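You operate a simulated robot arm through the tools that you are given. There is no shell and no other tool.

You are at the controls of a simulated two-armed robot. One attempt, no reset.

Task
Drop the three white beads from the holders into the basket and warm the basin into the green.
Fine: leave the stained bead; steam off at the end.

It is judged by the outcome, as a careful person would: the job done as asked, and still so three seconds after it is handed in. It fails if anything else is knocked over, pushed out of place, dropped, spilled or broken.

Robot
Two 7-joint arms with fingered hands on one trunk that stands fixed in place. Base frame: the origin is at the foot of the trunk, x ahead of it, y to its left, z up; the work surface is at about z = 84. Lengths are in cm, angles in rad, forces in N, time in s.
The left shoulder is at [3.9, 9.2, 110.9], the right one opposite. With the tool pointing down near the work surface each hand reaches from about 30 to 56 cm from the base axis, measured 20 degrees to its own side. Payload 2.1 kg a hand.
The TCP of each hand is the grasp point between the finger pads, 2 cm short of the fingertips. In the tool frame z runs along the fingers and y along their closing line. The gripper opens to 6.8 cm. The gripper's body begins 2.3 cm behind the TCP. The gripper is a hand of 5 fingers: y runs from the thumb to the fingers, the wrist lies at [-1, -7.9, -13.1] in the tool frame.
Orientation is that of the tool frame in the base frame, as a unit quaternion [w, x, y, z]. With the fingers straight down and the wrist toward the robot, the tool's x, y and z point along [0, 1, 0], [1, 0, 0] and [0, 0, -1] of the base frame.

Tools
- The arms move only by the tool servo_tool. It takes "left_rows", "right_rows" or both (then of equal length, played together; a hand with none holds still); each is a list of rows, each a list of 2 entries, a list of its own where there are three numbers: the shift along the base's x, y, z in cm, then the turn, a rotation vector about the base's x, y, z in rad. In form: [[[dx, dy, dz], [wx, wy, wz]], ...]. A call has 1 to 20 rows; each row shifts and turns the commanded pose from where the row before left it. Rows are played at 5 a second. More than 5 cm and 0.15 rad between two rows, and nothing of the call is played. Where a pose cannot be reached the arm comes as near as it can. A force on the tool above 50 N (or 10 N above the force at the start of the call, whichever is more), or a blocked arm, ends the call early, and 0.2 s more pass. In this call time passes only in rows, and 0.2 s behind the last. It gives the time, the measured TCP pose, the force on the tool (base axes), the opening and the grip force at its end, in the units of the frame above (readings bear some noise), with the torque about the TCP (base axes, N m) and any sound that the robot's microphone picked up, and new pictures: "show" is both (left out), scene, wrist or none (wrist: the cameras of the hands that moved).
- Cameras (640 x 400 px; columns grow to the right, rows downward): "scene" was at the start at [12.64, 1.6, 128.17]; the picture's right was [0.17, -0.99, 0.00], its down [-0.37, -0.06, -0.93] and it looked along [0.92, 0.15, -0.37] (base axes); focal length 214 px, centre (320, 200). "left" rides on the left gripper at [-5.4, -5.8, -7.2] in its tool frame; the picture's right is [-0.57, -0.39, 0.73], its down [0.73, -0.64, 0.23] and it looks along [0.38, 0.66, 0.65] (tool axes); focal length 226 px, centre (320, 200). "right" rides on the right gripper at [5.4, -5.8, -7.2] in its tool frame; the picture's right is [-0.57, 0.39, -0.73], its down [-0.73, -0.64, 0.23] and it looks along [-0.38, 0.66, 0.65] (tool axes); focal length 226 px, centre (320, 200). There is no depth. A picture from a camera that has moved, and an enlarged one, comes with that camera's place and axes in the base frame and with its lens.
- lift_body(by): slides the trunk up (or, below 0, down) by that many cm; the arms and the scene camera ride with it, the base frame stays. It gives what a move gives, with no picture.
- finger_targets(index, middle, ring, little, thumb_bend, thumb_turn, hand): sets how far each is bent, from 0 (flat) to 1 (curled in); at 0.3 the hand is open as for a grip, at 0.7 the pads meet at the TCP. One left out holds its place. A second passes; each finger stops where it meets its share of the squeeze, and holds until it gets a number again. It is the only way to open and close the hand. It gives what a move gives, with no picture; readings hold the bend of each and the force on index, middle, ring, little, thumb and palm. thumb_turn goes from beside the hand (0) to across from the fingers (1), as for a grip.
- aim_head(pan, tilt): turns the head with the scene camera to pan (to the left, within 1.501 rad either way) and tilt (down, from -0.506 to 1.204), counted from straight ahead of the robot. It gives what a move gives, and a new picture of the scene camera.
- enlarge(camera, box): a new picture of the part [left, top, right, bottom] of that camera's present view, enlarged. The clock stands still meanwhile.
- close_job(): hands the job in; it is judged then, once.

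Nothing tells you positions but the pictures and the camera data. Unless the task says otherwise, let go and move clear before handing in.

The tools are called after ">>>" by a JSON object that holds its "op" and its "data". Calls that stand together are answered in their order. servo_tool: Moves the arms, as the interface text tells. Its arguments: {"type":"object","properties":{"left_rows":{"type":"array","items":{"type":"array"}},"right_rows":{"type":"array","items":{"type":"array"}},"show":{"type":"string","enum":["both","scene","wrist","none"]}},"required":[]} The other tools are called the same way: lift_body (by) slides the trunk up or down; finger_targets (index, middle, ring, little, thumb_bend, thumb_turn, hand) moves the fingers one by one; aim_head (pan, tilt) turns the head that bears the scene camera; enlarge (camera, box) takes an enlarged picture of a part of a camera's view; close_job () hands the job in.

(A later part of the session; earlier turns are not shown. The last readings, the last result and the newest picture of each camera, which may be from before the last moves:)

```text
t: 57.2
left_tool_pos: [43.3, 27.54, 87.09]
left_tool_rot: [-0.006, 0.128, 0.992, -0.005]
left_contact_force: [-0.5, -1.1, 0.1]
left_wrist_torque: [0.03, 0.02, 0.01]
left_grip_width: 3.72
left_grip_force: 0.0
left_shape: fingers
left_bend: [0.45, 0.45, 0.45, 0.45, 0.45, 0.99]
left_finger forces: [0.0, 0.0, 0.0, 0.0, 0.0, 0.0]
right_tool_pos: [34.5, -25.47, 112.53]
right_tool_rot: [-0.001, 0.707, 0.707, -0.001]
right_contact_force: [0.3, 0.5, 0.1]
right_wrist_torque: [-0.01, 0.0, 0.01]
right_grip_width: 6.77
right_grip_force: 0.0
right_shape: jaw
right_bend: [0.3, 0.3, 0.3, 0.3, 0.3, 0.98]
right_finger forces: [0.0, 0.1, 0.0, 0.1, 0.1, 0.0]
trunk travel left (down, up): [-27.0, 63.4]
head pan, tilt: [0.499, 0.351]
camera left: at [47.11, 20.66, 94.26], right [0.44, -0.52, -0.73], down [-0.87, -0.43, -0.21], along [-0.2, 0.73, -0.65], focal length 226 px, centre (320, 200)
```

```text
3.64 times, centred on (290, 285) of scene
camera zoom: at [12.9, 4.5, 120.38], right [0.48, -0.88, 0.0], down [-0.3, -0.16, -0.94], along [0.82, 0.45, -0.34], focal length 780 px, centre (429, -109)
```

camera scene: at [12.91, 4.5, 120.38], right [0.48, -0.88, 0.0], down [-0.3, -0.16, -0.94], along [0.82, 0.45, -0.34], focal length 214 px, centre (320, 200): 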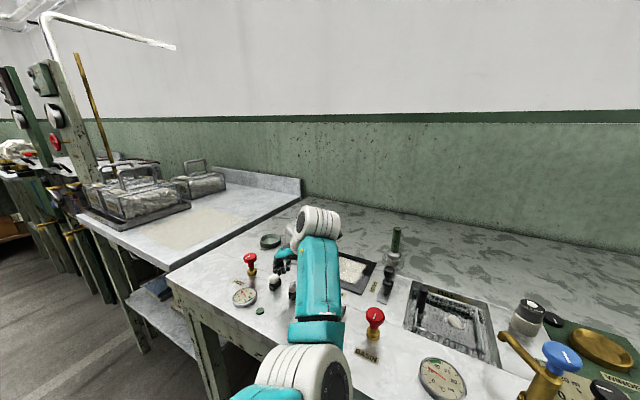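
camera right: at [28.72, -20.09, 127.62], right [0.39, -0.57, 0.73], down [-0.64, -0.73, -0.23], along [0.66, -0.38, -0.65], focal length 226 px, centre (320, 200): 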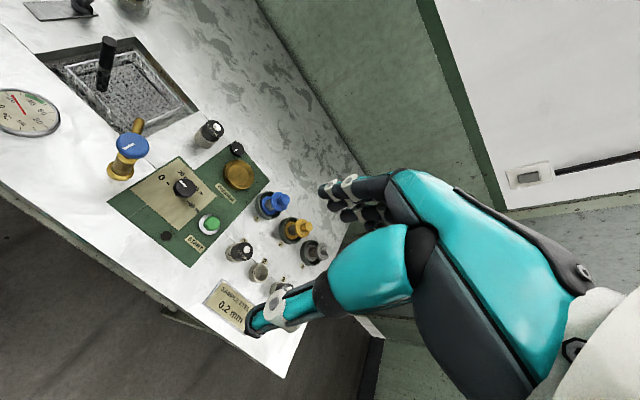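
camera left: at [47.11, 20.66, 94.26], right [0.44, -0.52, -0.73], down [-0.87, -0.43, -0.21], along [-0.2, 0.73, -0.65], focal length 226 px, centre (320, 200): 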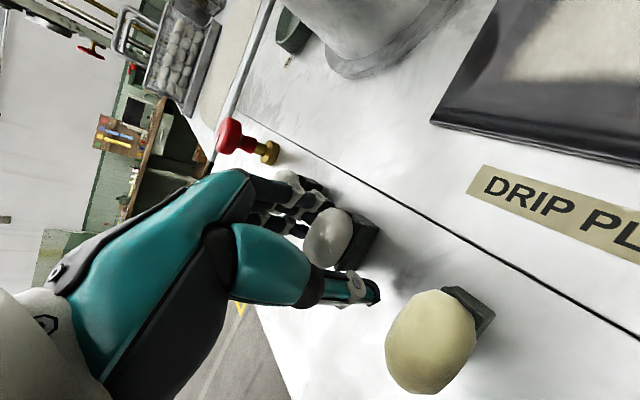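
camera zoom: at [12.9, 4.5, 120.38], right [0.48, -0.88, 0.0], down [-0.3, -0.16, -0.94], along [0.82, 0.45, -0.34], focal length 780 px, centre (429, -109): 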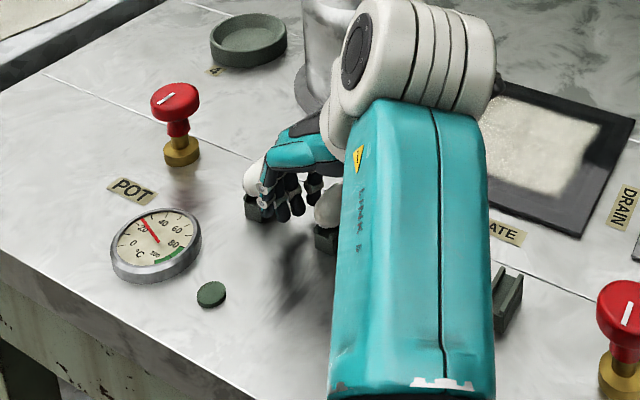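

The bead sits between thumb and fingers with clearance to both neighbours. Closing.

>>> {"op": "finger_targets", "data": {"hand": "left", "index": 0.7, "middle": 0.7, "thumb_bend": 0.7}}

>>> {"op": "servo_tool", "data": {"left_rows": [[[0, 0, 0.5], [0, 0, 0]], [[0, 0, 0.5], [0, 0, 0]], [[0, 0, 0.6], [0, 0, 0]]], "show": "wrist"}}

>>> {"op": "enlarge", "data": {"camera": "left", "box": [240, 130, 440, 330]}}

```text
t: 58.2
left_tool_pos: [43.42, 27.48, 87.14]
left_tool_rot: [-0.006, 0.128, 0.992, -0.005]
left_contact_force: [-0.6, 2.6, -0.2]
left_wrist_torque: [0.05, -0.01, 0.03]
left_grip_width: 0.77
left_grip_force: 3.4
left_shape: fingers
left_bend: [0.62, 0.66, 0.45, 0.45, 0.63, 1.0]
left_finger forces: [3.2, 1.8, 0.0, 0.1, 2.8, 0.0]
right_tool_pos: [34.45, -25.39, 112.46]
right_tool_rot: [-0.001, 0.707, 0.707, -0.001]
right_contact_force: [0.5, 0.5, 0.1]
right_wrist_torque: [0.0, 0.06, 0.04]
right_grip_width: 6.77
right_grip_force: 0.1
right_shape: jaw
right_bend: [0.3, 0.3, 0.3, 0.3, 0.3, 0.98]
right_finger forces: [0.0, 0.1, 0.1, 0.0, 0.0, 0.1]
trunk travel left (down, up): [-27.0, 63.4]
head pan, tilt: [0.499, 0.351]
```

```text
t: 59.0
left_tool_pos: [43.24, 27.49, 88.75]
left_tool_rot: [-0.006, 0.128, 0.992, -0.004]
left_contact_force: [-0.5, -0.5, -0.5]
left_wrist_torque: [0.03, -0.01, 0.01]
left_grip_width: 0.46
left_grip_force: 2.6
left_shape: fingers
left_bend: [0.65, 0.69, 0.45, 0.45, 0.65, 1.0]
left_finger forces: [2.4, 0.6, 0.0, 0.0, 2.9, 0.0]
right_tool_pos: [34.5, -25.4, 112.36]
right_tool_rot: [0.0, 0.708, 0.707, -0.001]
right_contact_force: [0.8, -0.5, 0.1]
right_wrist_torque: [0.01, -0.01, -0.01]
right_grip_width: 6.78
right_grip_force: 0.0
right_shape: jaw
right_bend: [0.3, 0.3, 0.3, 0.3, 0.3, 0.98]
right_finger forces: [0.0, 0.1, 0.0, 0.0, 0.1, 0.0]
trunk travel left (down, up): [-27.0, 63.4]
head pan, tilt: [0.499, 0.351]
camera left: at [47.04, 20.66, 95.87], right [0.44, -0.52, -0.73], down [-0.87, -0.43, -0.22], along [-0.2, 0.73, -0.65], focal length 226 px, centre (320, 200)
```

left: 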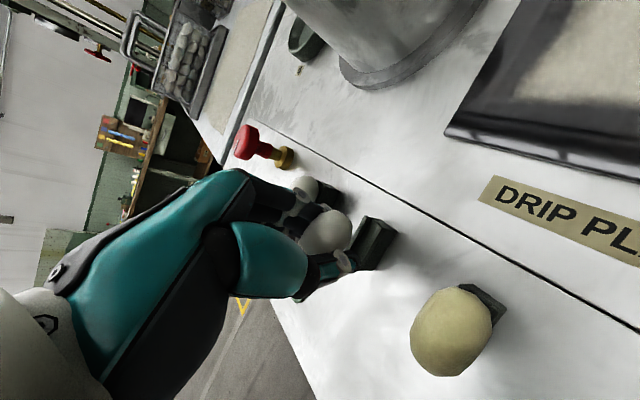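

```text
2.00 times, centred on (340, 230) of left
camera zoom: at [47.04, 20.66, 95.87], right [0.44, -0.52, -0.73], down [-0.87, -0.43, -0.22], along [-0.2, 0.73, -0.65], focal length 452 px, centre (280, 140)
```

zoom: 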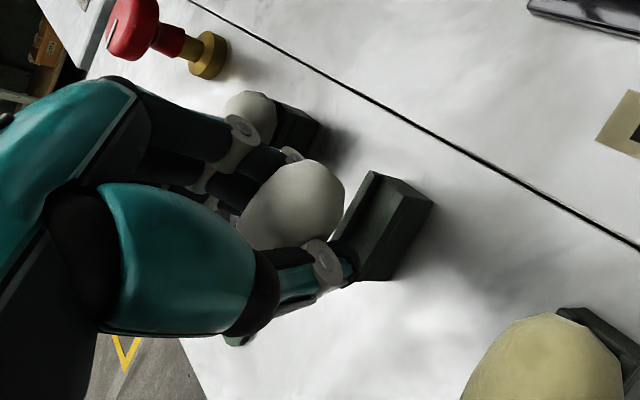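

The second bead is held and its holder is empty. I'll lift, then sweep toward the basin with the arm kept bent (x about 42), turning the hand back.

>>> {"op": "servo_tool", "data": {"left_rows": [[[0, 0, 1.2], [0, 0, 0]], [[0, 0, 1.8], [0, 0, 0]], [[0, 0, 2.2], [0, 0, 0]], [[0, 0, 2.2], [0, 0, 0]], [[0, 0, 2.2], [0, 0, 0]], [[0, 0, 1.8], [0, 0, 0]], [[-0.3, -1.0, 0.5], [0, 0, -0.05]], [[-0.3, -1.8, 0], [0, 0, -0.1]], [[-0.3, -2.0, 0], [0, 0, -0.108]], [[-0.3, -2.0, 0], [0, 0, -0.108]], [[-0.2, -2.0, 0], [0, 0, -0.108]]], "show": "both"}}

```text
t: 61.4
left_tool_pos: [41.73, 18.72, 100.35]
left_tool_rot: [-0.007, 0.359, 0.933, -0.003]
left_contact_force: [-0.9, 0.3, -0.2]
left_wrist_torque: [-0.01, -0.02, -0.01]
left_grip_width: 0.42
left_grip_force: 3.1
left_shape: fingers
left_bend: [0.65, 0.69, 0.45, 0.45, 0.65, 1.0]
left_finger forces: [2.3, 0.5, 0.0, 0.1, 2.9, 0.1]
right_tool_pos: [34.55, -25.35, 112.46]
right_tool_rot: [-0.001, 0.707, 0.707, -0.001]
right_contact_force: [0.0, 0.2, -0.1]
right_wrist_torque: [0.02, 0.0, -0.01]
right_grip_width: 6.78
right_grip_force: 0.2
right_shape: jaw
right_bend: [0.3, 0.3, 0.3, 0.3, 0.3, 0.98]
right_finger forces: [0.0, 0.0, 0.0, 0.0, 0.0, 0.0]
trunk travel left (down, up): [-27.0, 63.4]
head pan, tilt: [0.499, 0.351]
camera scene: at [12.9, 4.51, 120.38], right [0.48, -0.88, 0.0], down [-0.3, -0.16, -0.94], along [0.82, 0.45, -0.34], focal length 214 px, centre (320, 200)
camera left: at [41.9, 10.83, 107.6], right [0.15, -0.67, -0.73], down [-0.98, 0.01, -0.21], along [0.15, 0.75, -0.65], focal length 226 px, centre (320, 200)
```

scene: 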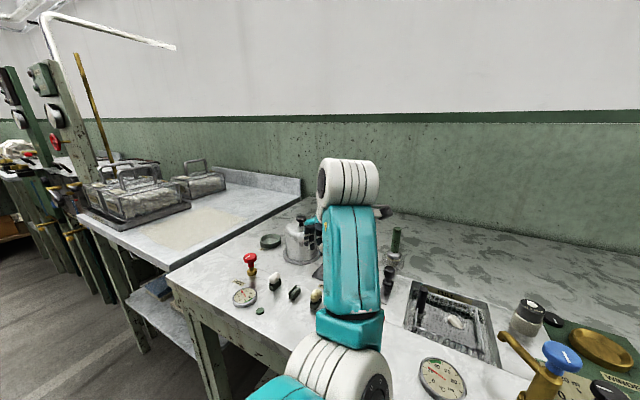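
left: 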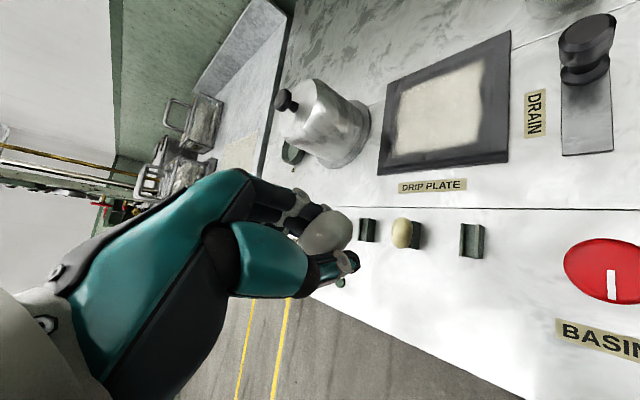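

>>> {"op": "servo_tool", "data": {"left_rows": [[[0, -2.0, 0.2], [0, 0, -0.1]], [[0, -2.0, 0.2], [0, 0, -0.105]], [[0, -2.0, 0], [0, 0, -0.105]], [[0, -2.0, 0], [0, 0, -0.105]], [[0.2, -2.0, 0], [0, 0, -0.105]], [[0.3, -2.0, 0], [0, 0, -0.105]], [[0.4, -2.0, 0], [0, 0, -0.105]], [[0.5, -2.0, 0], [0, 0, -0.105]], [[0.5, -2.0, 0], [0, 0, -0.105]], [[0.5, -2.0, 0], [0, 0, -0.105]]], "show": "both"}}

```text
t: 63.6
left_tool_pos: [45.59, -0.67, 100.45]
left_tool_rot: [-0.007, 0.776, 0.631, 0.0]
left_contact_force: [-0.6, 0.0, 1.3]
left_wrist_torque: [0.02, -0.02, 0.01]
left_grip_width: 0.42
left_grip_force: 2.3
left_shape: fingers
left_bend: [0.65, 0.69, 0.45, 0.45, 0.65, 1.0]
left_finger forces: [2.2, 0.5, 0.0, 0.0, 2.7, 0.0]
left hand out of reach, approached as far as the arm can: row 3, 4, 5
right_tool_pos: [34.49, -25.4, 112.54]
right_tool_rot: [0.0, 0.707, 0.708, 0.0]
right_contact_force: [-0.5, -0.2, -0.3]
right_wrist_torque: [0.0, -0.01, 0.02]
right_grip_width: 6.79
right_grip_force: 0.1
right_shape: jaw
right_bend: [0.3, 0.3, 0.3, 0.3, 0.3, 0.98]
right_finger forces: [0.0, 0.0, 0.0, 0.2, 0.0, 0.0]
trunk travel left (down, up): [-27.0, 63.4]
head pan, tilt: [0.499, 0.351]
camera scene: at [12.9, 4.5, 120.38], right [0.48, -0.88, 0.0], down [-0.3, -0.16, -0.94], along [0.82, 0.45, -0.34], focal length 214 px, centre (320, 200)
camera left: at [38.74, -4.78, 107.63], right [-0.5, -0.46, -0.73], down [-0.48, 0.85, -0.21], along [0.72, 0.24, -0.65], focal length 226 px, centre (320, 200)
```

scene: 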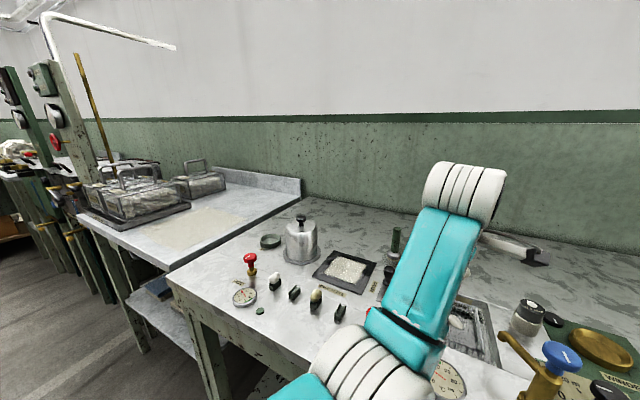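
left: 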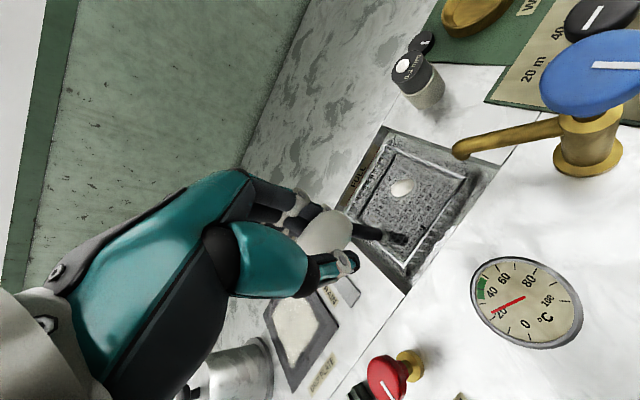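

>>> {"op": "servo_tool", "data": {"left_rows": [[[1.2, -0.2, -0.3], [0, -0.08, 0]], [[1.4, -0.3, -0.5], [0, -0.08, 0]], [[1.4, -0.3, -0.8], [0, -0.08, 0]], [[1.4, -0.3, -0.8], [0, -0.08, 0]], [[1.5, -0.2, -0.8], [0, -0.06, 0]]], "show": "both"}}

```text
t: 64.8
left_tool_pos: [52.45, -2.06, 97.11]
left_tool_rot: [0.112, 0.762, 0.62, 0.148]
left_contact_force: [0.2, 0.3, 0.7]
left_wrist_torque: [0.0, 0.01, -0.01]
left_grip_width: 0.36
left_grip_force: 2.6
left_shape: fingers
left_bend: [0.65, 0.69, 0.45, 0.45, 0.66, 1.0]
left_finger forces: [2.1, 0.3, 0.0, 0.0, 2.5, 0.0]
right_tool_pos: [34.42, -25.52, 112.46]
right_tool_rot: [-0.001, 0.707, 0.707, 0.0]
right_contact_force: [-0.1, 0.1, -0.4]
right_wrist_torque: [-0.01, -0.02, -0.01]
right_grip_width: 6.79
right_grip_force: 0.1
right_shape: jaw
right_bend: [0.3, 0.3, 0.3, 0.3, 0.3, 0.98]
right_finger forces: [0.0, 0.0, 0.0, 0.0, 0.1, 0.0]
trunk travel left (down, up): [-27.0, 63.4]
head pan, tilt: [0.499, 0.351]
camera scene: at [12.9, 4.5, 120.38], right [0.48, -0.88, 0.0], down [-0.3, -0.16, -0.94], along [0.82, 0.45, -0.34], focal length 214 px, centre (320, 200)
camera left: at [43.29, -6.12, 101.35], right [-0.19, -0.47, -0.86], down [-0.36, 0.85, -0.38], along [0.91, 0.24, -0.33], focal length 226 px, centre (320, 200)
```

scene: 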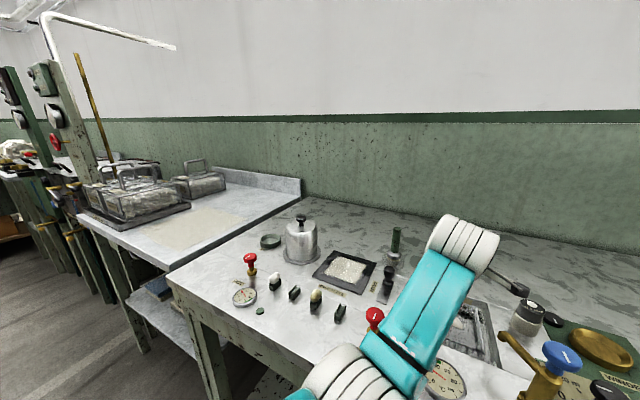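
left: 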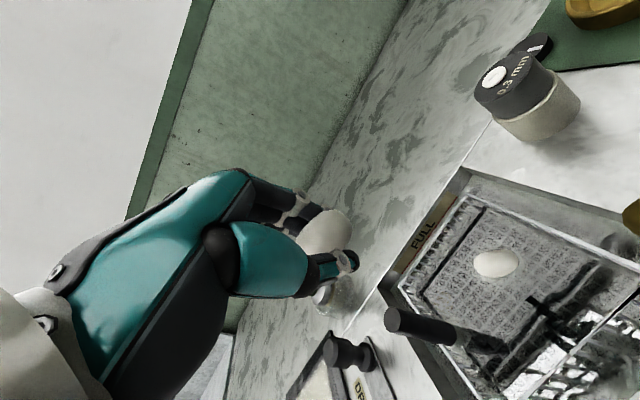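

>>> {"op": "servo_tool", "data": {"left_rows": [[[0.1, -0.3, -1.8], [0, 0, 0]], [[0.1, -0.3, -1.8], [0, 0, 0]], [[0, -0.2, -1.7], [0, 0, 0]], [[0, 0, -1.5], [0, 0, 0]]], "show": "both"}}

>>> {"op": "enlarge", "data": {"camera": "left", "box": [260, 130, 540, 400]}}

>>> {"op": "enlarge", "data": {"camera": "scene", "box": [400, 250, 560, 380]}}

```text
t: 65.8
left_tool_pos: [52.69, -2.91, 90.39]
left_tool_rot: [0.112, 0.762, 0.62, 0.148]
left_contact_force: [0.0, -0.8, 0.3]
left_wrist_torque: [0.02, -0.04, -0.03]
left_grip_width: 0.34
left_grip_force: 2.5
left_shape: fingers
left_bend: [0.65, 0.69, 0.45, 0.45, 0.66, 1.0]
left_finger forces: [2.1, 0.1, 0.0, 0.0, 2.4, 0.1]
right_tool_pos: [34.51, -25.3, 112.4]
right_tool_rot: [0.0, 0.707, 0.707, -0.001]
right_contact_force: [0.1, -0.3, -0.1]
right_wrist_torque: [0.01, -0.02, 0.04]
right_grip_width: 6.77
right_grip_force: 0.0
right_shape: jaw
right_bend: [0.3, 0.3, 0.3, 0.3, 0.3, 0.98]
right_finger forces: [0.0, 0.0, 0.1, 0.2, 0.0, 0.0]
trunk travel left (down, up): [-27.0, 63.4]
head pan, tilt: [0.499, 0.351]
camera scene: at [12.9, 4.5, 120.38], right [0.48, -0.88, 0.0], down [-0.3, -0.16, -0.94], along [0.82, 0.45, -0.34], focal length 214 px, centre (320, 200)
camera left: at [43.73, -6.95, 94.57], right [-0.19, -0.47, -0.86], down [-0.36, 0.85, -0.38], along [0.91, 0.24, -0.33], focal length 226 px, centre (320, 200)
```

scene: 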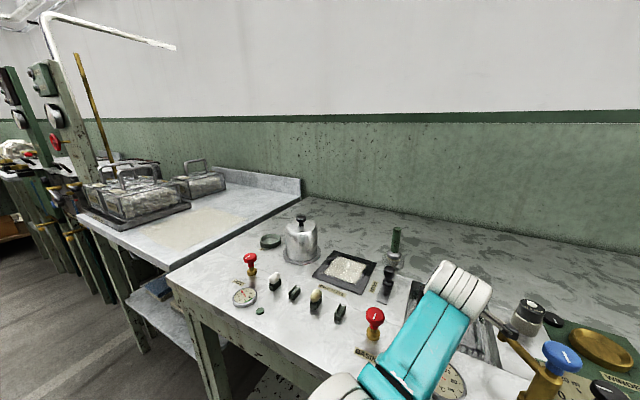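
left: 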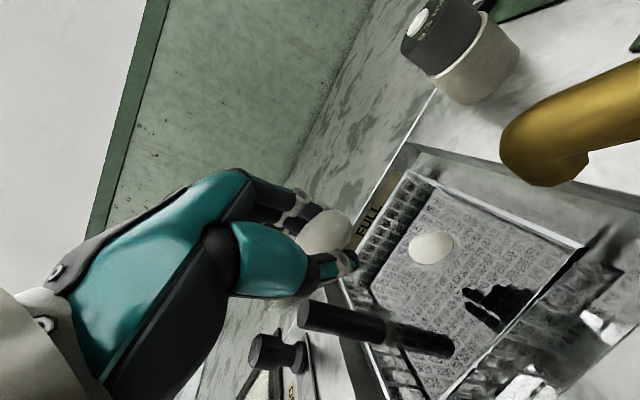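

```text
1.48 times, centred on (400, 265) of left
camera zoom: at [43.73, -6.95, 94.57], right [-0.19, -0.47, -0.86], down [-0.36, 0.85, -0.38], along [0.91, 0.24, -0.33], focal length 335 px, centre (202, 104)
```

zoom: 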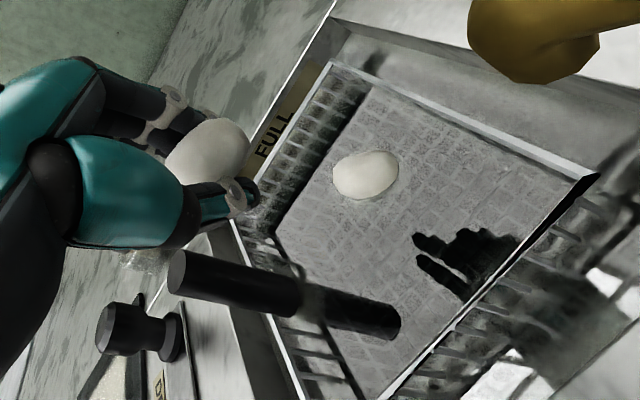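

```text
3.08 times, centred on (480, 315) of scene
camera zoom: at [12.9, 4.5, 120.38], right [0.48, -0.88, 0.0], down [-0.3, -0.16, -0.94], along [0.82, 0.45, -0.34], focal length 660 px, centre (-172, -154)
```

zoom: 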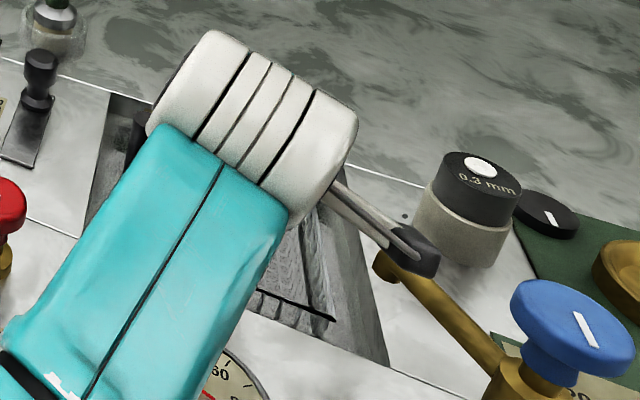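

The arm still has slack and the bead is over the basket. Releasing, then backing out.

>>> {"op": "finger_targets", "data": {"hand": "left", "index": 0.45, "middle": 0.45, "thumb_bend": 0.45}}

>>> {"op": "servo_tool", "data": {"left_rows": [[[0, 0.2, 1.6], [0, 0, 0]], [[-0.2, 0.3, 1.8], [0, 0, 0]], [[-0.5, 0.3, 1.8], [0, 0, 0]], [[-1.0, 0.2, 1.4], [0, 0.03, 0]], [[-1.4, 0.2, 0.8], [0, 0.07, 0]]], "show": "both"}}

>>> {"op": "enlarge", "data": {"camera": "left", "box": [300, 150, 580, 400]}}

```text
t: 66.8
left_tool_pos: [52.74, -2.84, 90.35]
left_tool_rot: [0.112, 0.762, 0.621, 0.148]
left_contact_force: [-0.4, 0.8, 0.6]
left_wrist_torque: [-0.01, 0.02, -0.01]
left_grip_width: 3.71
left_grip_force: 0.0
left_shape: fingers
left_bend: [0.45, 0.45, 0.45, 0.45, 0.45, 1.0]
left_finger forces: [0.0, 0.0, 0.0, 0.0, 0.0, 0.0]
right_tool_pos: [34.58, -25.4, 112.39]
right_tool_rot: [0.0, 0.707, 0.707, -0.001]
right_contact_force: [-0.2, -0.5, -0.9]
right_wrist_torque: [0.0, -0.03, 0.03]
right_grip_width: 6.76
right_grip_force: 0.1
right_shape: jaw
right_bend: [0.3, 0.3, 0.3, 0.3, 0.3, 0.98]
right_finger forces: [0.0, 0.0, 0.0, 0.1, 0.0, 0.0]
trunk travel left (down, up): [-27.0, 63.4]
head pan, tilt: [0.499, 0.351]
```

```text
t: 68.0
left_tool_pos: [49.75, -1.76, 97.56]
left_tool_rot: [0.08, 0.768, 0.626, 0.109]
left_contact_force: [-0.2, 0.1, 0.4]
left_wrist_torque: [-0.03, -0.01, 0.0]
left_grip_width: 3.7
left_grip_force: 0.1
left_shape: fingers
left_bend: [0.45, 0.45, 0.45, 0.45, 0.45, 1.0]
left_finger forces: [0.0, 0.1, 0.0, 0.1, 0.0, 0.1]
right_tool_pos: [34.55, -25.45, 112.42]
right_tool_rot: [-0.001, 0.708, 0.707, 0.0]
right_contact_force: [0.1, -0.3, 0.2]
right_wrist_torque: [0.01, -0.01, 0.0]
right_grip_width: 6.78
right_grip_force: 0.0
right_shape: jaw
right_bend: [0.3, 0.3, 0.3, 0.3, 0.3, 0.98]
right_finger forces: [0.1, 0.0, 0.0, 0.0, 0.0, 0.2]
trunk travel left (down, up): [-27.0, 63.4]
head pan, tilt: [0.499, 0.351]
camera scene: at [12.9, 4.5, 120.38], right [0.48, -0.88, 0.0], down [-0.3, -0.16, -0.94], along [0.82, 0.45, -0.34], focal length 214 px, centre (320, 200)
camera left: at [41.08, -5.75, 102.59], right [-0.28, -0.47, -0.84], down [-0.4, 0.85, -0.34], along [0.87, 0.24, -0.43], focal length 226 px, centre (320, 200)
```

scene: 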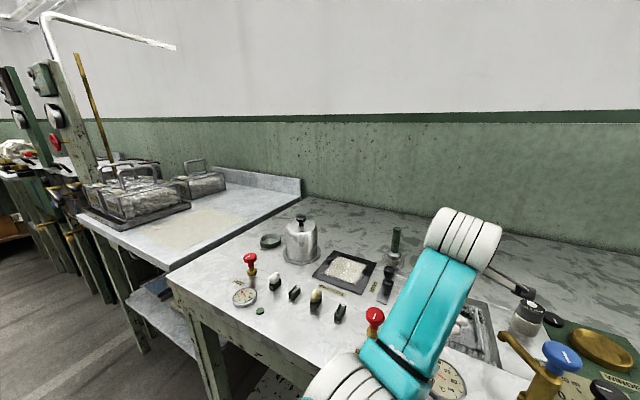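
left: 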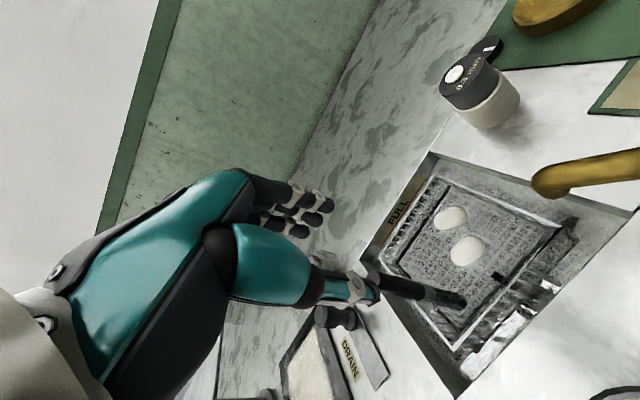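

```text
1.60 times, centred on (440, 275) of left
camera zoom: at [41.08, -5.75, 102.59], right [-0.28, -0.47, -0.84], down [-0.4, 0.85, -0.34], along [0.87, 0.24, -0.43], focal length 362 px, centre (128, 80)
```

zoom: 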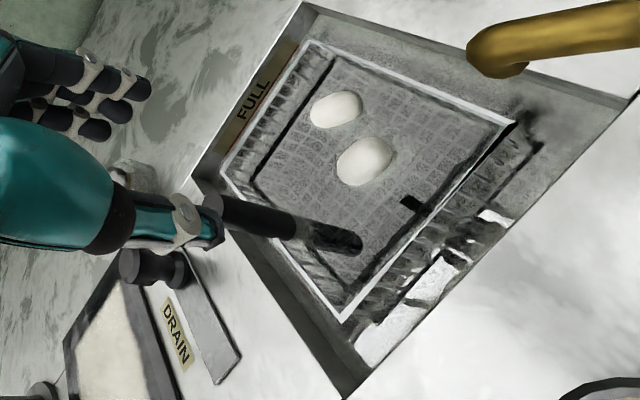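

Two white beads are in the basket. I'll pull back, level the hand, and sweep to the last white bead at (43.4, 33.0).

>>> {"op": "servo_tool", "data": {"left_rows": [[[-1.4, 0.2, 0.8], [0, 0.067, 0]], [[-1.6, 0.3, 0.8], [0, 0.067, 0]], [[-1.6, 0.4, 0.8], [0, 0.067, 0]], [[-1.0, 1.2, 0.6], [0, 0.066, 0.04]], [[-0.2, 2.0, 0], [0, 0, 0.095]], [[-0.2, 2.1, 0], [0, 0, 0.095]], [[-0.2, 2.1, 0], [0, 0, 0.095]], [[-0.1, 2.1, 0], [0, 0, 0.095]], [[0, 2.1, 0], [0, 0, 0.095]], [[0, 2.1, 0], [0, 0, 0.095]], [[0, 2.1, 0], [0, 0, 0.095]], [[0, 2.1, 0], [0, 0, 0.095]]], "show": "scene"}}

```text
t: 70.6
left_tool_pos: [43.38, 17.31, 100.89]
left_tool_rot: [-0.007, 0.469, 0.883, 0.005]
left_contact_force: [0.1, -1.1, -0.8]
left_wrist_torque: [0.01, 0.0, -0.01]
left_grip_width: 3.71
left_grip_force: 0.1
left_shape: fingers
left_bend: [0.45, 0.45, 0.45, 0.45, 0.45, 0.99]
left_finger forces: [0.0, 0.1, 0.1, 0.0, 0.1, 0.1]
right_tool_pos: [34.62, -25.21, 112.38]
right_tool_rot: [-0.001, 0.707, 0.708, -0.001]
right_contact_force: [0.9, 0.6, -0.7]
right_wrist_torque: [0.03, -0.01, 0.01]
right_grip_width: 6.77
right_grip_force: 0.1
right_shape: jaw
right_bend: [0.3, 0.3, 0.3, 0.3, 0.3, 0.98]
right_finger forces: [0.0, 0.0, 0.1, 0.0, 0.1, 0.1]
trunk travel left (down, up): [-27.0, 63.4]
head pan, tilt: [0.499, 0.351]
camera scene: at [12.9, 4.5, 120.38], right [0.48, -0.88, 0.0], down [-0.3, -0.16, -0.94], along [0.82, 0.45, -0.34], focal length 214 px, centre (320, 200)
```

scene: 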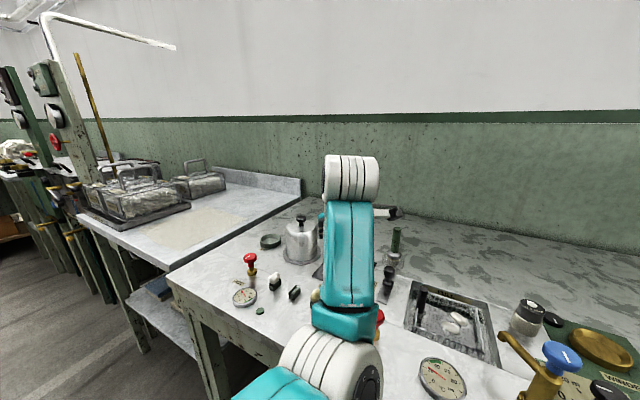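

>>> {"op": "servo_tool", "data": {"left_rows": [[[-0.2, 1.9, 0], [0, 0, 0.09]], [[-0.2, 2.0, 0], [0, 0, 0.09]], [[-0.1, 2.0, 0], [0, 0, 0.09]], [[0, 2.0, -0.3], [0, 0, 0.09]], [[0.1, 2.0, -0.5], [0, 0, 0.09]], [[0.2, 2.0, -0.8], [0, 0, 0.09]], [[0.1, 1.9, -1.0], [0, 0, 0.09]], [[0.1, 1.8, -1.0], [0, 0, 0.09]]], "show": "both"}}

>>> {"op": "enlarge", "data": {"camera": "left", "box": [260, 130, 460, 330]}}

>>> {"op": "enlarge", "data": {"camera": "scene", "box": [220, 230, 360, 340]}}

```text
t: 72.4
left_tool_pos: [43.34, 32.79, 97.17]
left_tool_rot: [-0.007, 0.127, 0.992, 0.003]
left_contact_force: [-0.7, -0.8, -0.7]
left_wrist_torque: [-0.01, 0.01, -0.05]
left_grip_width: 3.7
left_grip_force: 0.1
left_shape: fingers
left_bend: [0.45, 0.45, 0.45, 0.45, 0.45, 0.99]
left_finger forces: [0.0, 0.0, 0.0, 0.0, 0.1, 0.0]
right_tool_pos: [34.56, -25.53, 112.3]
right_tool_rot: [0.0, 0.707, 0.707, -0.001]
right_contact_force: [-1.0, -0.3, 1.1]
right_wrist_torque: [0.02, 0.03, -0.02]
right_grip_width: 6.77
right_grip_force: 0.1
right_shape: jaw
right_bend: [0.3, 0.3, 0.3, 0.3, 0.3, 0.98]
right_finger forces: [0.1, 0.0, 0.1, 0.0, 0.0, 0.0]
trunk travel left (down, up): [-27.0, 63.4]
head pan, tilt: [0.499, 0.351]
camera scene: at [12.91, 4.51, 120.38], right [0.48, -0.88, 0.0], down [-0.3, -0.16, -0.94], along [0.82, 0.45, -0.34], focal length 214 px, centre (320, 200)
camera left: at [47.16, 25.9, 104.29], right [0.44, -0.51, -0.74], down [-0.87, -0.43, -0.22], along [-0.21, 0.74, -0.64], focal length 226 px, centre (320, 200)
```

scene: 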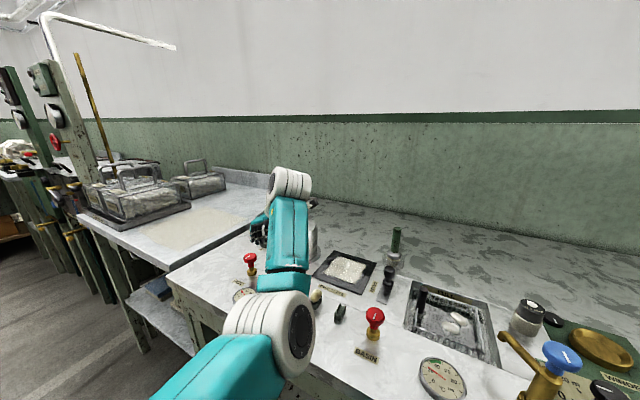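
left: 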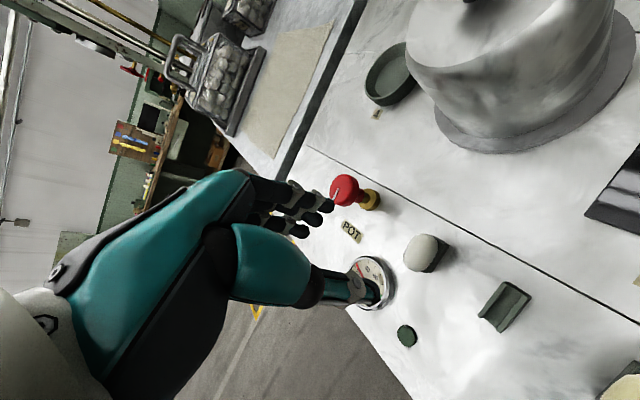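

```text
2.00 times, centred on (360, 230) of left
camera zoom: at [47.16, 25.9, 104.29], right [0.44, -0.51, -0.74], down [-0.87, -0.43, -0.22], along [-0.21, 0.74, -0.64], focal length 452 px, centre (240, 140)
```

zoom: 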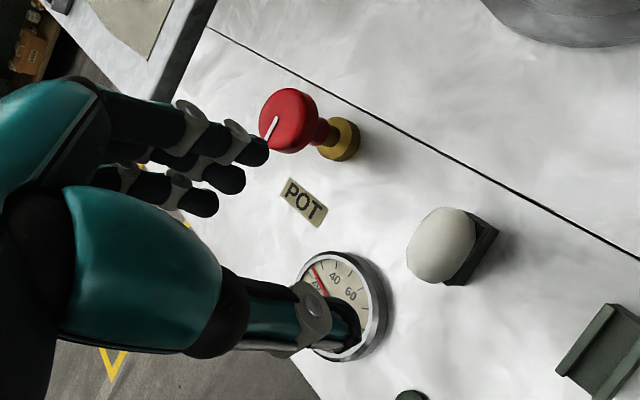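

```text
3.64 times, centred on (290, 285) of scene
camera zoom: at [12.91, 4.51, 120.38], right [0.48, -0.88, 0.0], down [-0.3, -0.16, -0.94], along [0.82, 0.45, -0.34], focal length 780 px, centre (429, -109)
```

zoom: 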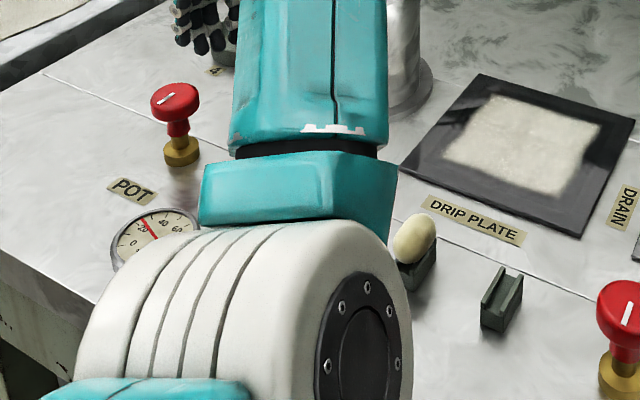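

Aligned over the last white bead. The POT gauge lies near where the little finger would come down, so I'll curl ring and little fingers out of the way first.

>>> {"op": "finger_targets", "data": {"hand": "left", "ring": 1.0, "little": 1.0}}

>>> {"op": "enlarge", "data": {"camera": "left", "box": [220, 130, 420, 330]}}

>>> {"op": "enlarge", "data": {"camera": "scene", "box": [230, 180, 340, 280]}}

```text
t: 73.4
left_tool_pos: [43.44, 32.88, 97.13]
left_tool_rot: [-0.007, 0.128, 0.992, 0.002]
left_contact_force: [0.3, 0.1, 0.2]
left_wrist_torque: [-0.01, 0.0, 0.0]
left_grip_width: 3.67
left_grip_force: 0.1
left_shape: fingers
left_bend: [0.45, 0.45, 1.0, 1.0, 0.45, 0.99]
left_finger forces: [0.0, 0.0, 0.0, 0.0, 0.1, 0.0]
right_tool_pos: [34.56, -25.36, 112.47]
right_tool_rot: [0.0, 0.707, 0.707, -0.001]
right_contact_force: [-0.8, -0.3, -0.5]
right_wrist_torque: [0.04, 0.0, 0.01]
right_grip_width: 6.77
right_grip_force: 0.0
right_shape: jaw
right_bend: [0.3, 0.3, 0.3, 0.3, 0.3, 0.98]
right_finger forces: [0.0, 0.0, 0.0, 0.1, 0.1, 0.0]
trunk travel left (down, up): [-27.0, 63.4]
head pan, tilt: [0.499, 0.351]
```

```text
2.00 times, centred on (320, 230) of left
camera zoom: at [47.15, 25.87, 104.31], right [0.44, -0.51, -0.74], down [-0.87, -0.43, -0.22], along [-0.21, 0.74, -0.64], focal length 452 px, centre (320, 140)
```

zoom: 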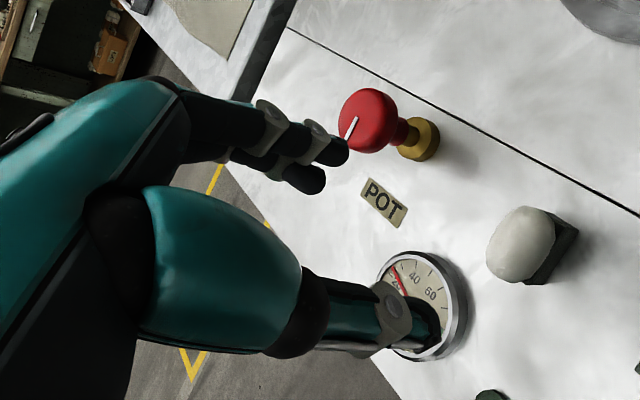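

```text
4.00 times, centred on (285, 230) of scene
camera zoom: at [12.91, 4.51, 120.38], right [0.48, -0.88, 0.0], down [-0.3, -0.16, -0.94], along [0.82, 0.45, -0.34], focal length 858 px, centre (460, 80)
```

zoom: 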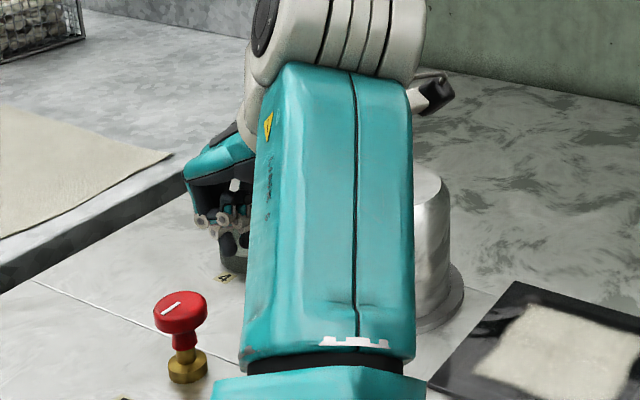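

>>> {"op": "servo_tool", "data": {"left_rows": [[[0, 0.1, -2.5], [0, 0, 0]], [[0, 0, -2.5], [0, 0, 0]], [[0, 0, -1.5], [0, 0, 0]]], "show": "wrist"}}

>>> {"op": "enlarge", "data": {"camera": "left", "box": [240, 130, 440, 330]}}

>>> {"op": "enlarge", "data": {"camera": "scene", "box": [200, 210, 340, 320]}}

```text
t: 74.2
left_tool_pos: [43.32, 32.7, 90.66]
left_tool_rot: [-0.008, 0.128, 0.992, 0.002]
left_contact_force: [0.3, 0.0, -0.1]
left_wrist_torque: [0.02, -0.05, 0.02]
left_grip_width: 3.73
left_grip_force: 0.0
left_shape: fingers
left_bend: [0.45, 0.45, 1.0, 1.0, 0.45, 0.99]
left_finger forces: [0.0, 0.0, 0.1, 0.0, 0.0, 0.0]
right_tool_pos: [34.46, -25.39, 112.44]
right_tool_rot: [0.0, 0.707, 0.707, 0.0]
right_contact_force: [0.4, -0.4, -0.4]
right_wrist_torque: [-0.01, -0.04, 0.03]
right_grip_width: 6.76
right_grip_force: 0.1
right_shape: jaw
right_bend: [0.3, 0.3, 0.3, 0.3, 0.3, 0.98]
right_finger forces: [0.1, 0.1, 0.0, 0.1, 0.1, 0.0]
trunk travel left (down, up): [-27.0, 63.4]
head pan, tilt: [0.499, 0.351]
camera left: at [46.97, 25.87, 97.76], right [0.44, -0.51, -0.74], down [-0.87, -0.43, -0.22], along [-0.21, 0.74, -0.64], focal length 226 px, centre (320, 200)
```

left: 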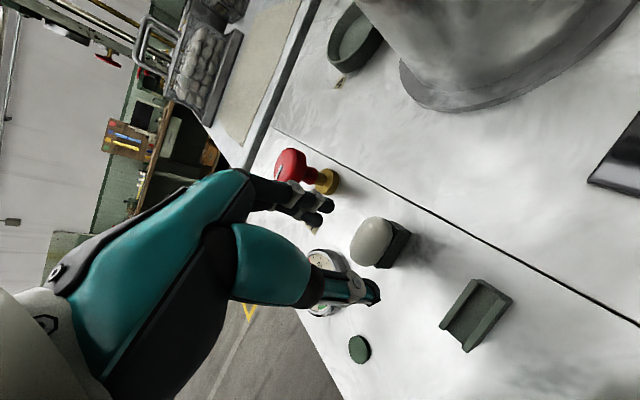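

```text
2.00 times, centred on (340, 230) of left
camera zoom: at [46.97, 25.87, 97.76], right [0.44, -0.51, -0.74], down [-0.87, -0.43, -0.22], along [-0.21, 0.74, -0.64], focal length 452 px, centre (280, 140)
```

zoom: 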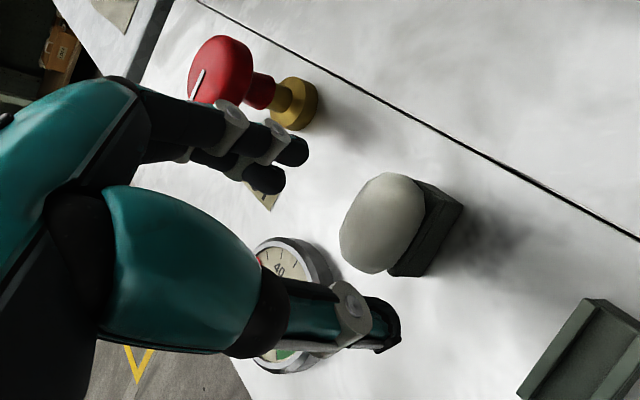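

```text
3.64 times, centred on (270, 265) of scene
camera zoom: at [12.91, 4.51, 120.38], right [0.48, -0.88, 0.0], down [-0.3, -0.16, -0.94], along [0.82, 0.45, -0.34], focal length 780 px, centre (502, -36)
```

zoom: 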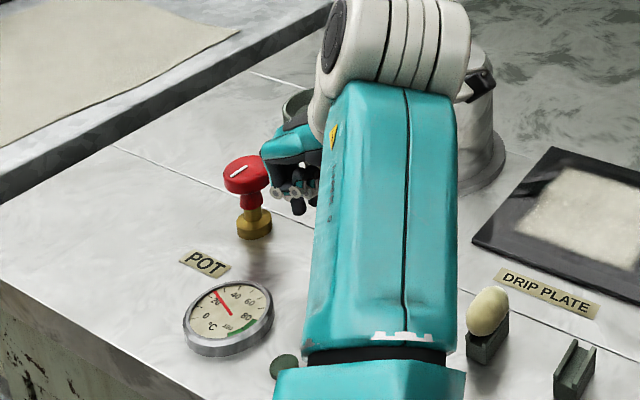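

>>> {"op": "servo_tool", "data": {"left_rows": [[[0, 0.1, -1.3], [0, 0, 0]], [[0, 0, -1.2], [0, 0, 0]], [[0, 0, -1.0], [0, 0, 0]]], "show": "wrist"}}

>>> {"op": "enlarge", "data": {"camera": "left", "box": [240, 130, 440, 330]}}

>>> {"op": "enlarge", "data": {"camera": "scene", "box": [200, 210, 340, 320]}}

```text
t: 75.0
left_tool_pos: [43.23, 32.95, 87.18]
left_tool_rot: [-0.008, 0.127, 0.992, 0.002]
left_contact_force: [0.4, -0.6, 0.1]
left_wrist_torque: [-0.01, 0.01, -0.03]
left_grip_width: 3.69
left_grip_force: 0.1
left_shape: fingers
left_bend: [0.45, 0.45, 1.0, 1.0, 0.45, 0.99]
left_finger forces: [0.1, 0.0, 0.1, 0.0, 0.1, 0.0]
right_tool_pos: [34.49, -25.41, 112.49]
right_tool_rot: [0.0, 0.707, 0.707, 0.0]
right_contact_force: [0.1, -0.2, 0.4]
right_wrist_torque: [0.01, -0.03, 0.01]
right_grip_width: 6.73
right_grip_force: 0.0
right_shape: jaw
right_bend: [0.3, 0.3, 0.3, 0.3, 0.3, 0.98]
right_finger forces: [0.1, 0.0, 0.1, 0.0, 0.0, 0.1]
trunk travel left (down, up): [-27.0, 63.4]
head pan, tilt: [0.499, 0.351]
camera left: at [47.04, 26.05, 94.31], right [0.44, -0.51, -0.74], down [-0.87, -0.43, -0.22], along [-0.2, 0.74, -0.64], focal length 226 px, centre (320, 200)
```

left: 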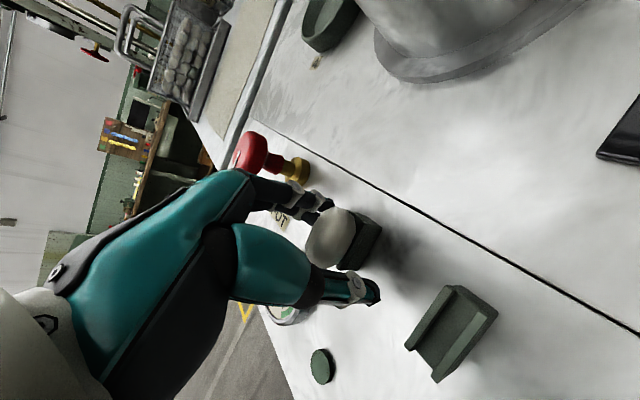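

```text
2.00 times, centred on (340, 230) of left
camera zoom: at [47.04, 26.05, 94.31], right [0.44, -0.51, -0.74], down [-0.87, -0.43, -0.22], along [-0.2, 0.74, -0.64], focal length 452 px, centre (280, 140)
```

zoom: 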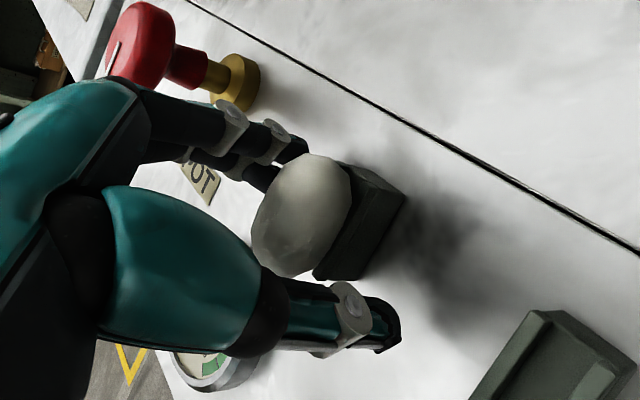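

```text
3.64 times, centred on (270, 265) of scene
camera zoom: at [12.9, 4.51, 120.38], right [0.48, -0.88, 0.0], down [-0.3, -0.16, -0.94], along [0.82, 0.45, -0.34], focal length 780 px, centre (502, -36)
```

zoom: 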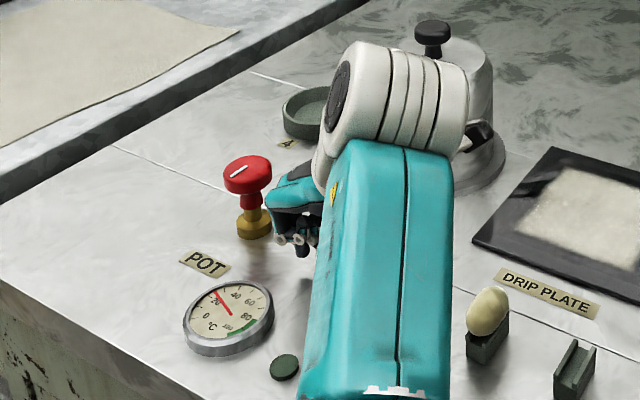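

>>> {"op": "finger_targets", "data": {"hand": "left", "index": 0.7, "middle": 0.7, "thumb_bend": 0.7}}

>>> {"op": "servo_tool", "data": {"left_rows": [[[0, 0, 0.5], [0, 0, 0]], [[0, 0, 0.5], [0, 0, 0]], [[0, 0, 0.6], [0, 0, 0]]], "show": "wrist"}}

>>> {"op": "enlarge", "data": {"camera": "left", "box": [240, 130, 440, 330]}}

```text
t: 76.0
left_tool_pos: [43.17, 32.92, 87.22]
left_tool_rot: [-0.008, 0.127, 0.992, 0.001]
left_contact_force: [-0.2, 1.5, -0.3]
left_wrist_torque: [0.03, -0.02, 0.02]
left_grip_width: 0.8
left_grip_force: 3.3
left_shape: fingers
left_bend: [0.62, 0.66, 1.0, 1.0, 0.63, 1.0]
left_finger forces: [3.2, 1.8, 0.0, 0.0, 2.7, 0.1]
right_tool_pos: [34.54, -25.31, 112.34]
right_tool_rot: [0.0, 0.707, 0.707, 0.0]
right_contact_force: [-0.4, -0.1, -0.1]
right_wrist_torque: [0.0, 0.02, 0.0]
right_grip_width: 6.79
right_grip_force: 0.1
right_shape: jaw
right_bend: [0.3, 0.3, 0.3, 0.3, 0.3, 0.98]
right_finger forces: [0.1, 0.0, 0.1, 0.0, 0.1, 0.0]
trunk travel left (down, up): [-27.0, 63.4]
head pan, tilt: [0.499, 0.351]
```

```text
t: 76.8
left_tool_pos: [43.19, 33.0, 88.81]
left_tool_rot: [-0.007, 0.128, 0.992, 0.001]
left_contact_force: [-0.3, 0.1, -0.2]
left_wrist_torque: [0.01, -0.01, -0.02]
left_grip_width: 0.54
left_grip_force: 3.0
left_shape: fingers
left_bend: [0.64, 0.68, 1.0, 1.0, 0.65, 1.0]
left_finger forces: [2.6, 0.8, 0.1, 0.1, 3.1, 0.0]
right_tool_pos: [34.58, -25.43, 112.49]
right_tool_rot: [-0.001, 0.707, 0.707, -0.001]
right_contact_force: [0.4, 0.9, -0.2]
right_wrist_torque: [0.0, -0.02, -0.02]
right_grip_width: 6.76
right_grip_force: 0.0
right_shape: jaw
right_bend: [0.3, 0.3, 0.3, 0.3, 0.3, 0.98]
right_finger forces: [0.1, 0.0, 0.1, 0.1, 0.0, 0.0]
trunk travel left (down, up): [-27.0, 63.4]
head pan, tilt: [0.499, 0.351]
camera left: at [47.05, 26.06, 95.98], right [0.44, -0.51, -0.74], down [-0.87, -0.43, -0.22], along [-0.21, 0.74, -0.64], focal length 226 px, centre (320, 200)
```

left: 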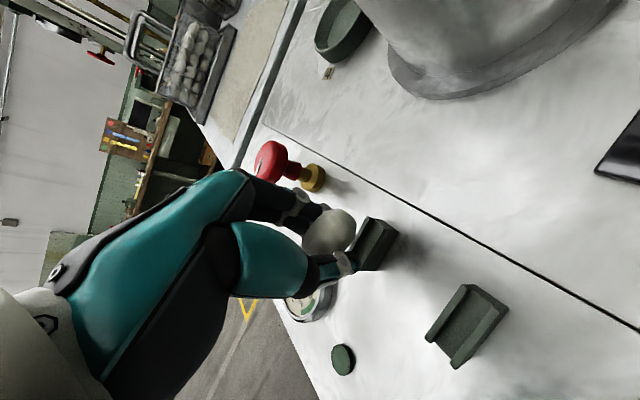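

```text
2.00 times, centred on (340, 230) of left
camera zoom: at [47.05, 26.06, 95.98], right [0.44, -0.51, -0.74], down [-0.87, -0.43, -0.22], along [-0.21, 0.74, -0.64], focal length 452 px, centre (280, 140)
```

zoom: 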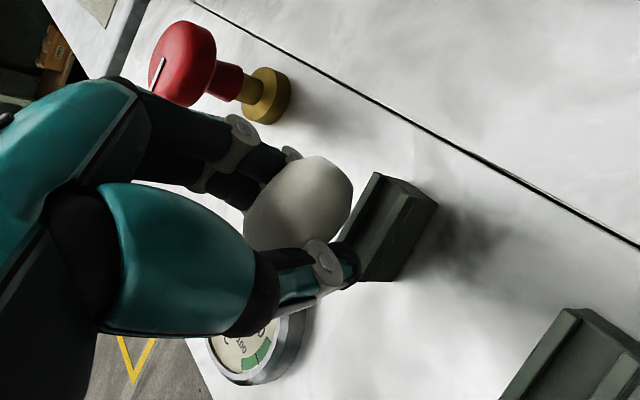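

The third white bead is held. I'll lift and sweep back to the basin along the same bent-arm route.

>>> {"op": "servo_tool", "data": {"left_rows": [[[0, 0, 1.2], [0, 0, 0]], [[0, 0, 1.8], [0, 0, 0]], [[0, 0, 2.2], [0, 0, 0]], [[0, 0, 2.2], [0, 0, 0]], [[0, 0, 2.2], [0, 0, 0]], [[0, 0, 1.8], [0, 0, 0]], [[-0.2, -1.0, 0.5], [0, 0, -0.05]], [[-0.2, -1.8, 0.2], [0, 0, -0.085]], [[-0.2, -2.0, 0], [0, 0, -0.09]], [[-0.2, -2.0, 0], [0, 0, -0.09]], [[-0.1, -2.0, 0], [0, 0, -0.09]], [[0, -2.0, 0], [0, 0, -0.09]], [[0.2, -2.0, 0], [0, 0, -0.09]], [[0.2, -2.0, 0], [0, 0, -0.09]]], "show": "both"}}

```text
t: 79.8
left_tool_pos: [42.87, 18.05, 100.9]
left_tool_rot: [-0.007, 0.45, 0.893, 0.004]
left_contact_force: [0.3, -0.5, -0.1]
left_wrist_torque: [0.0, 0.02, 0.03]
left_grip_width: 0.49
left_grip_force: 2.5
left_shape: fingers
left_bend: [0.65, 0.69, 1.0, 1.0, 0.65, 1.0]
left_finger forces: [2.5, 0.5, 0.0, 0.0, 2.9, 0.0]
right_tool_pos: [34.64, -25.56, 112.34]
right_tool_rot: [0.001, 0.707, 0.708, -0.001]
right_contact_force: [0.1, 0.3, 0.1]
right_wrist_torque: [0.05, -0.01, 0.04]
right_grip_width: 6.78
right_grip_force: 0.1
right_shape: jaw
right_bend: [0.3, 0.3, 0.3, 0.3, 0.3, 0.98]
right_finger forces: [0.1, 0.0, 0.0, 0.0, 0.1, 0.0]
trunk travel left (down, up): [-27.0, 63.4]
head pan, tilt: [0.499, 0.351]
camera scene: at [12.9, 4.5, 120.38], right [0.48, -0.88, 0.0], down [-0.3, -0.16, -0.94], along [0.82, 0.45, -0.34], focal length 214 px, centre (320, 200)
camera left: at [41.37, 10.22, 108.06], right [0.02, -0.68, -0.74], down [-0.95, 0.21, -0.22], along [0.3, 0.71, -0.64], focal length 226 px, centre (320, 200)
```

scene: 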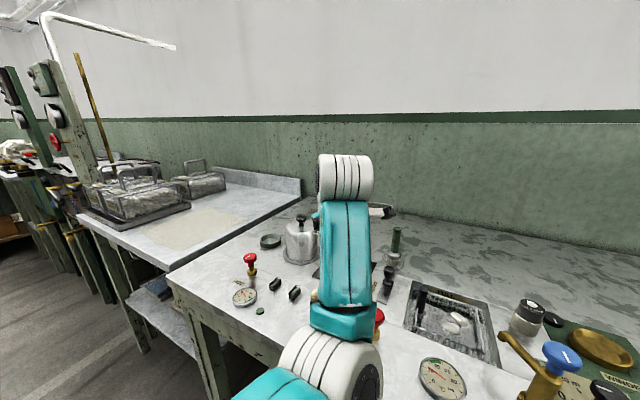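
left: 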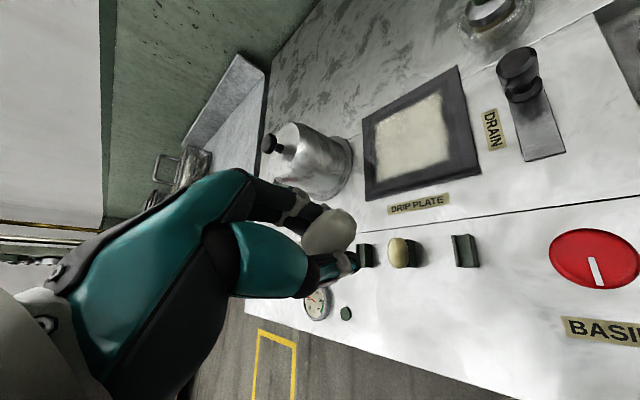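

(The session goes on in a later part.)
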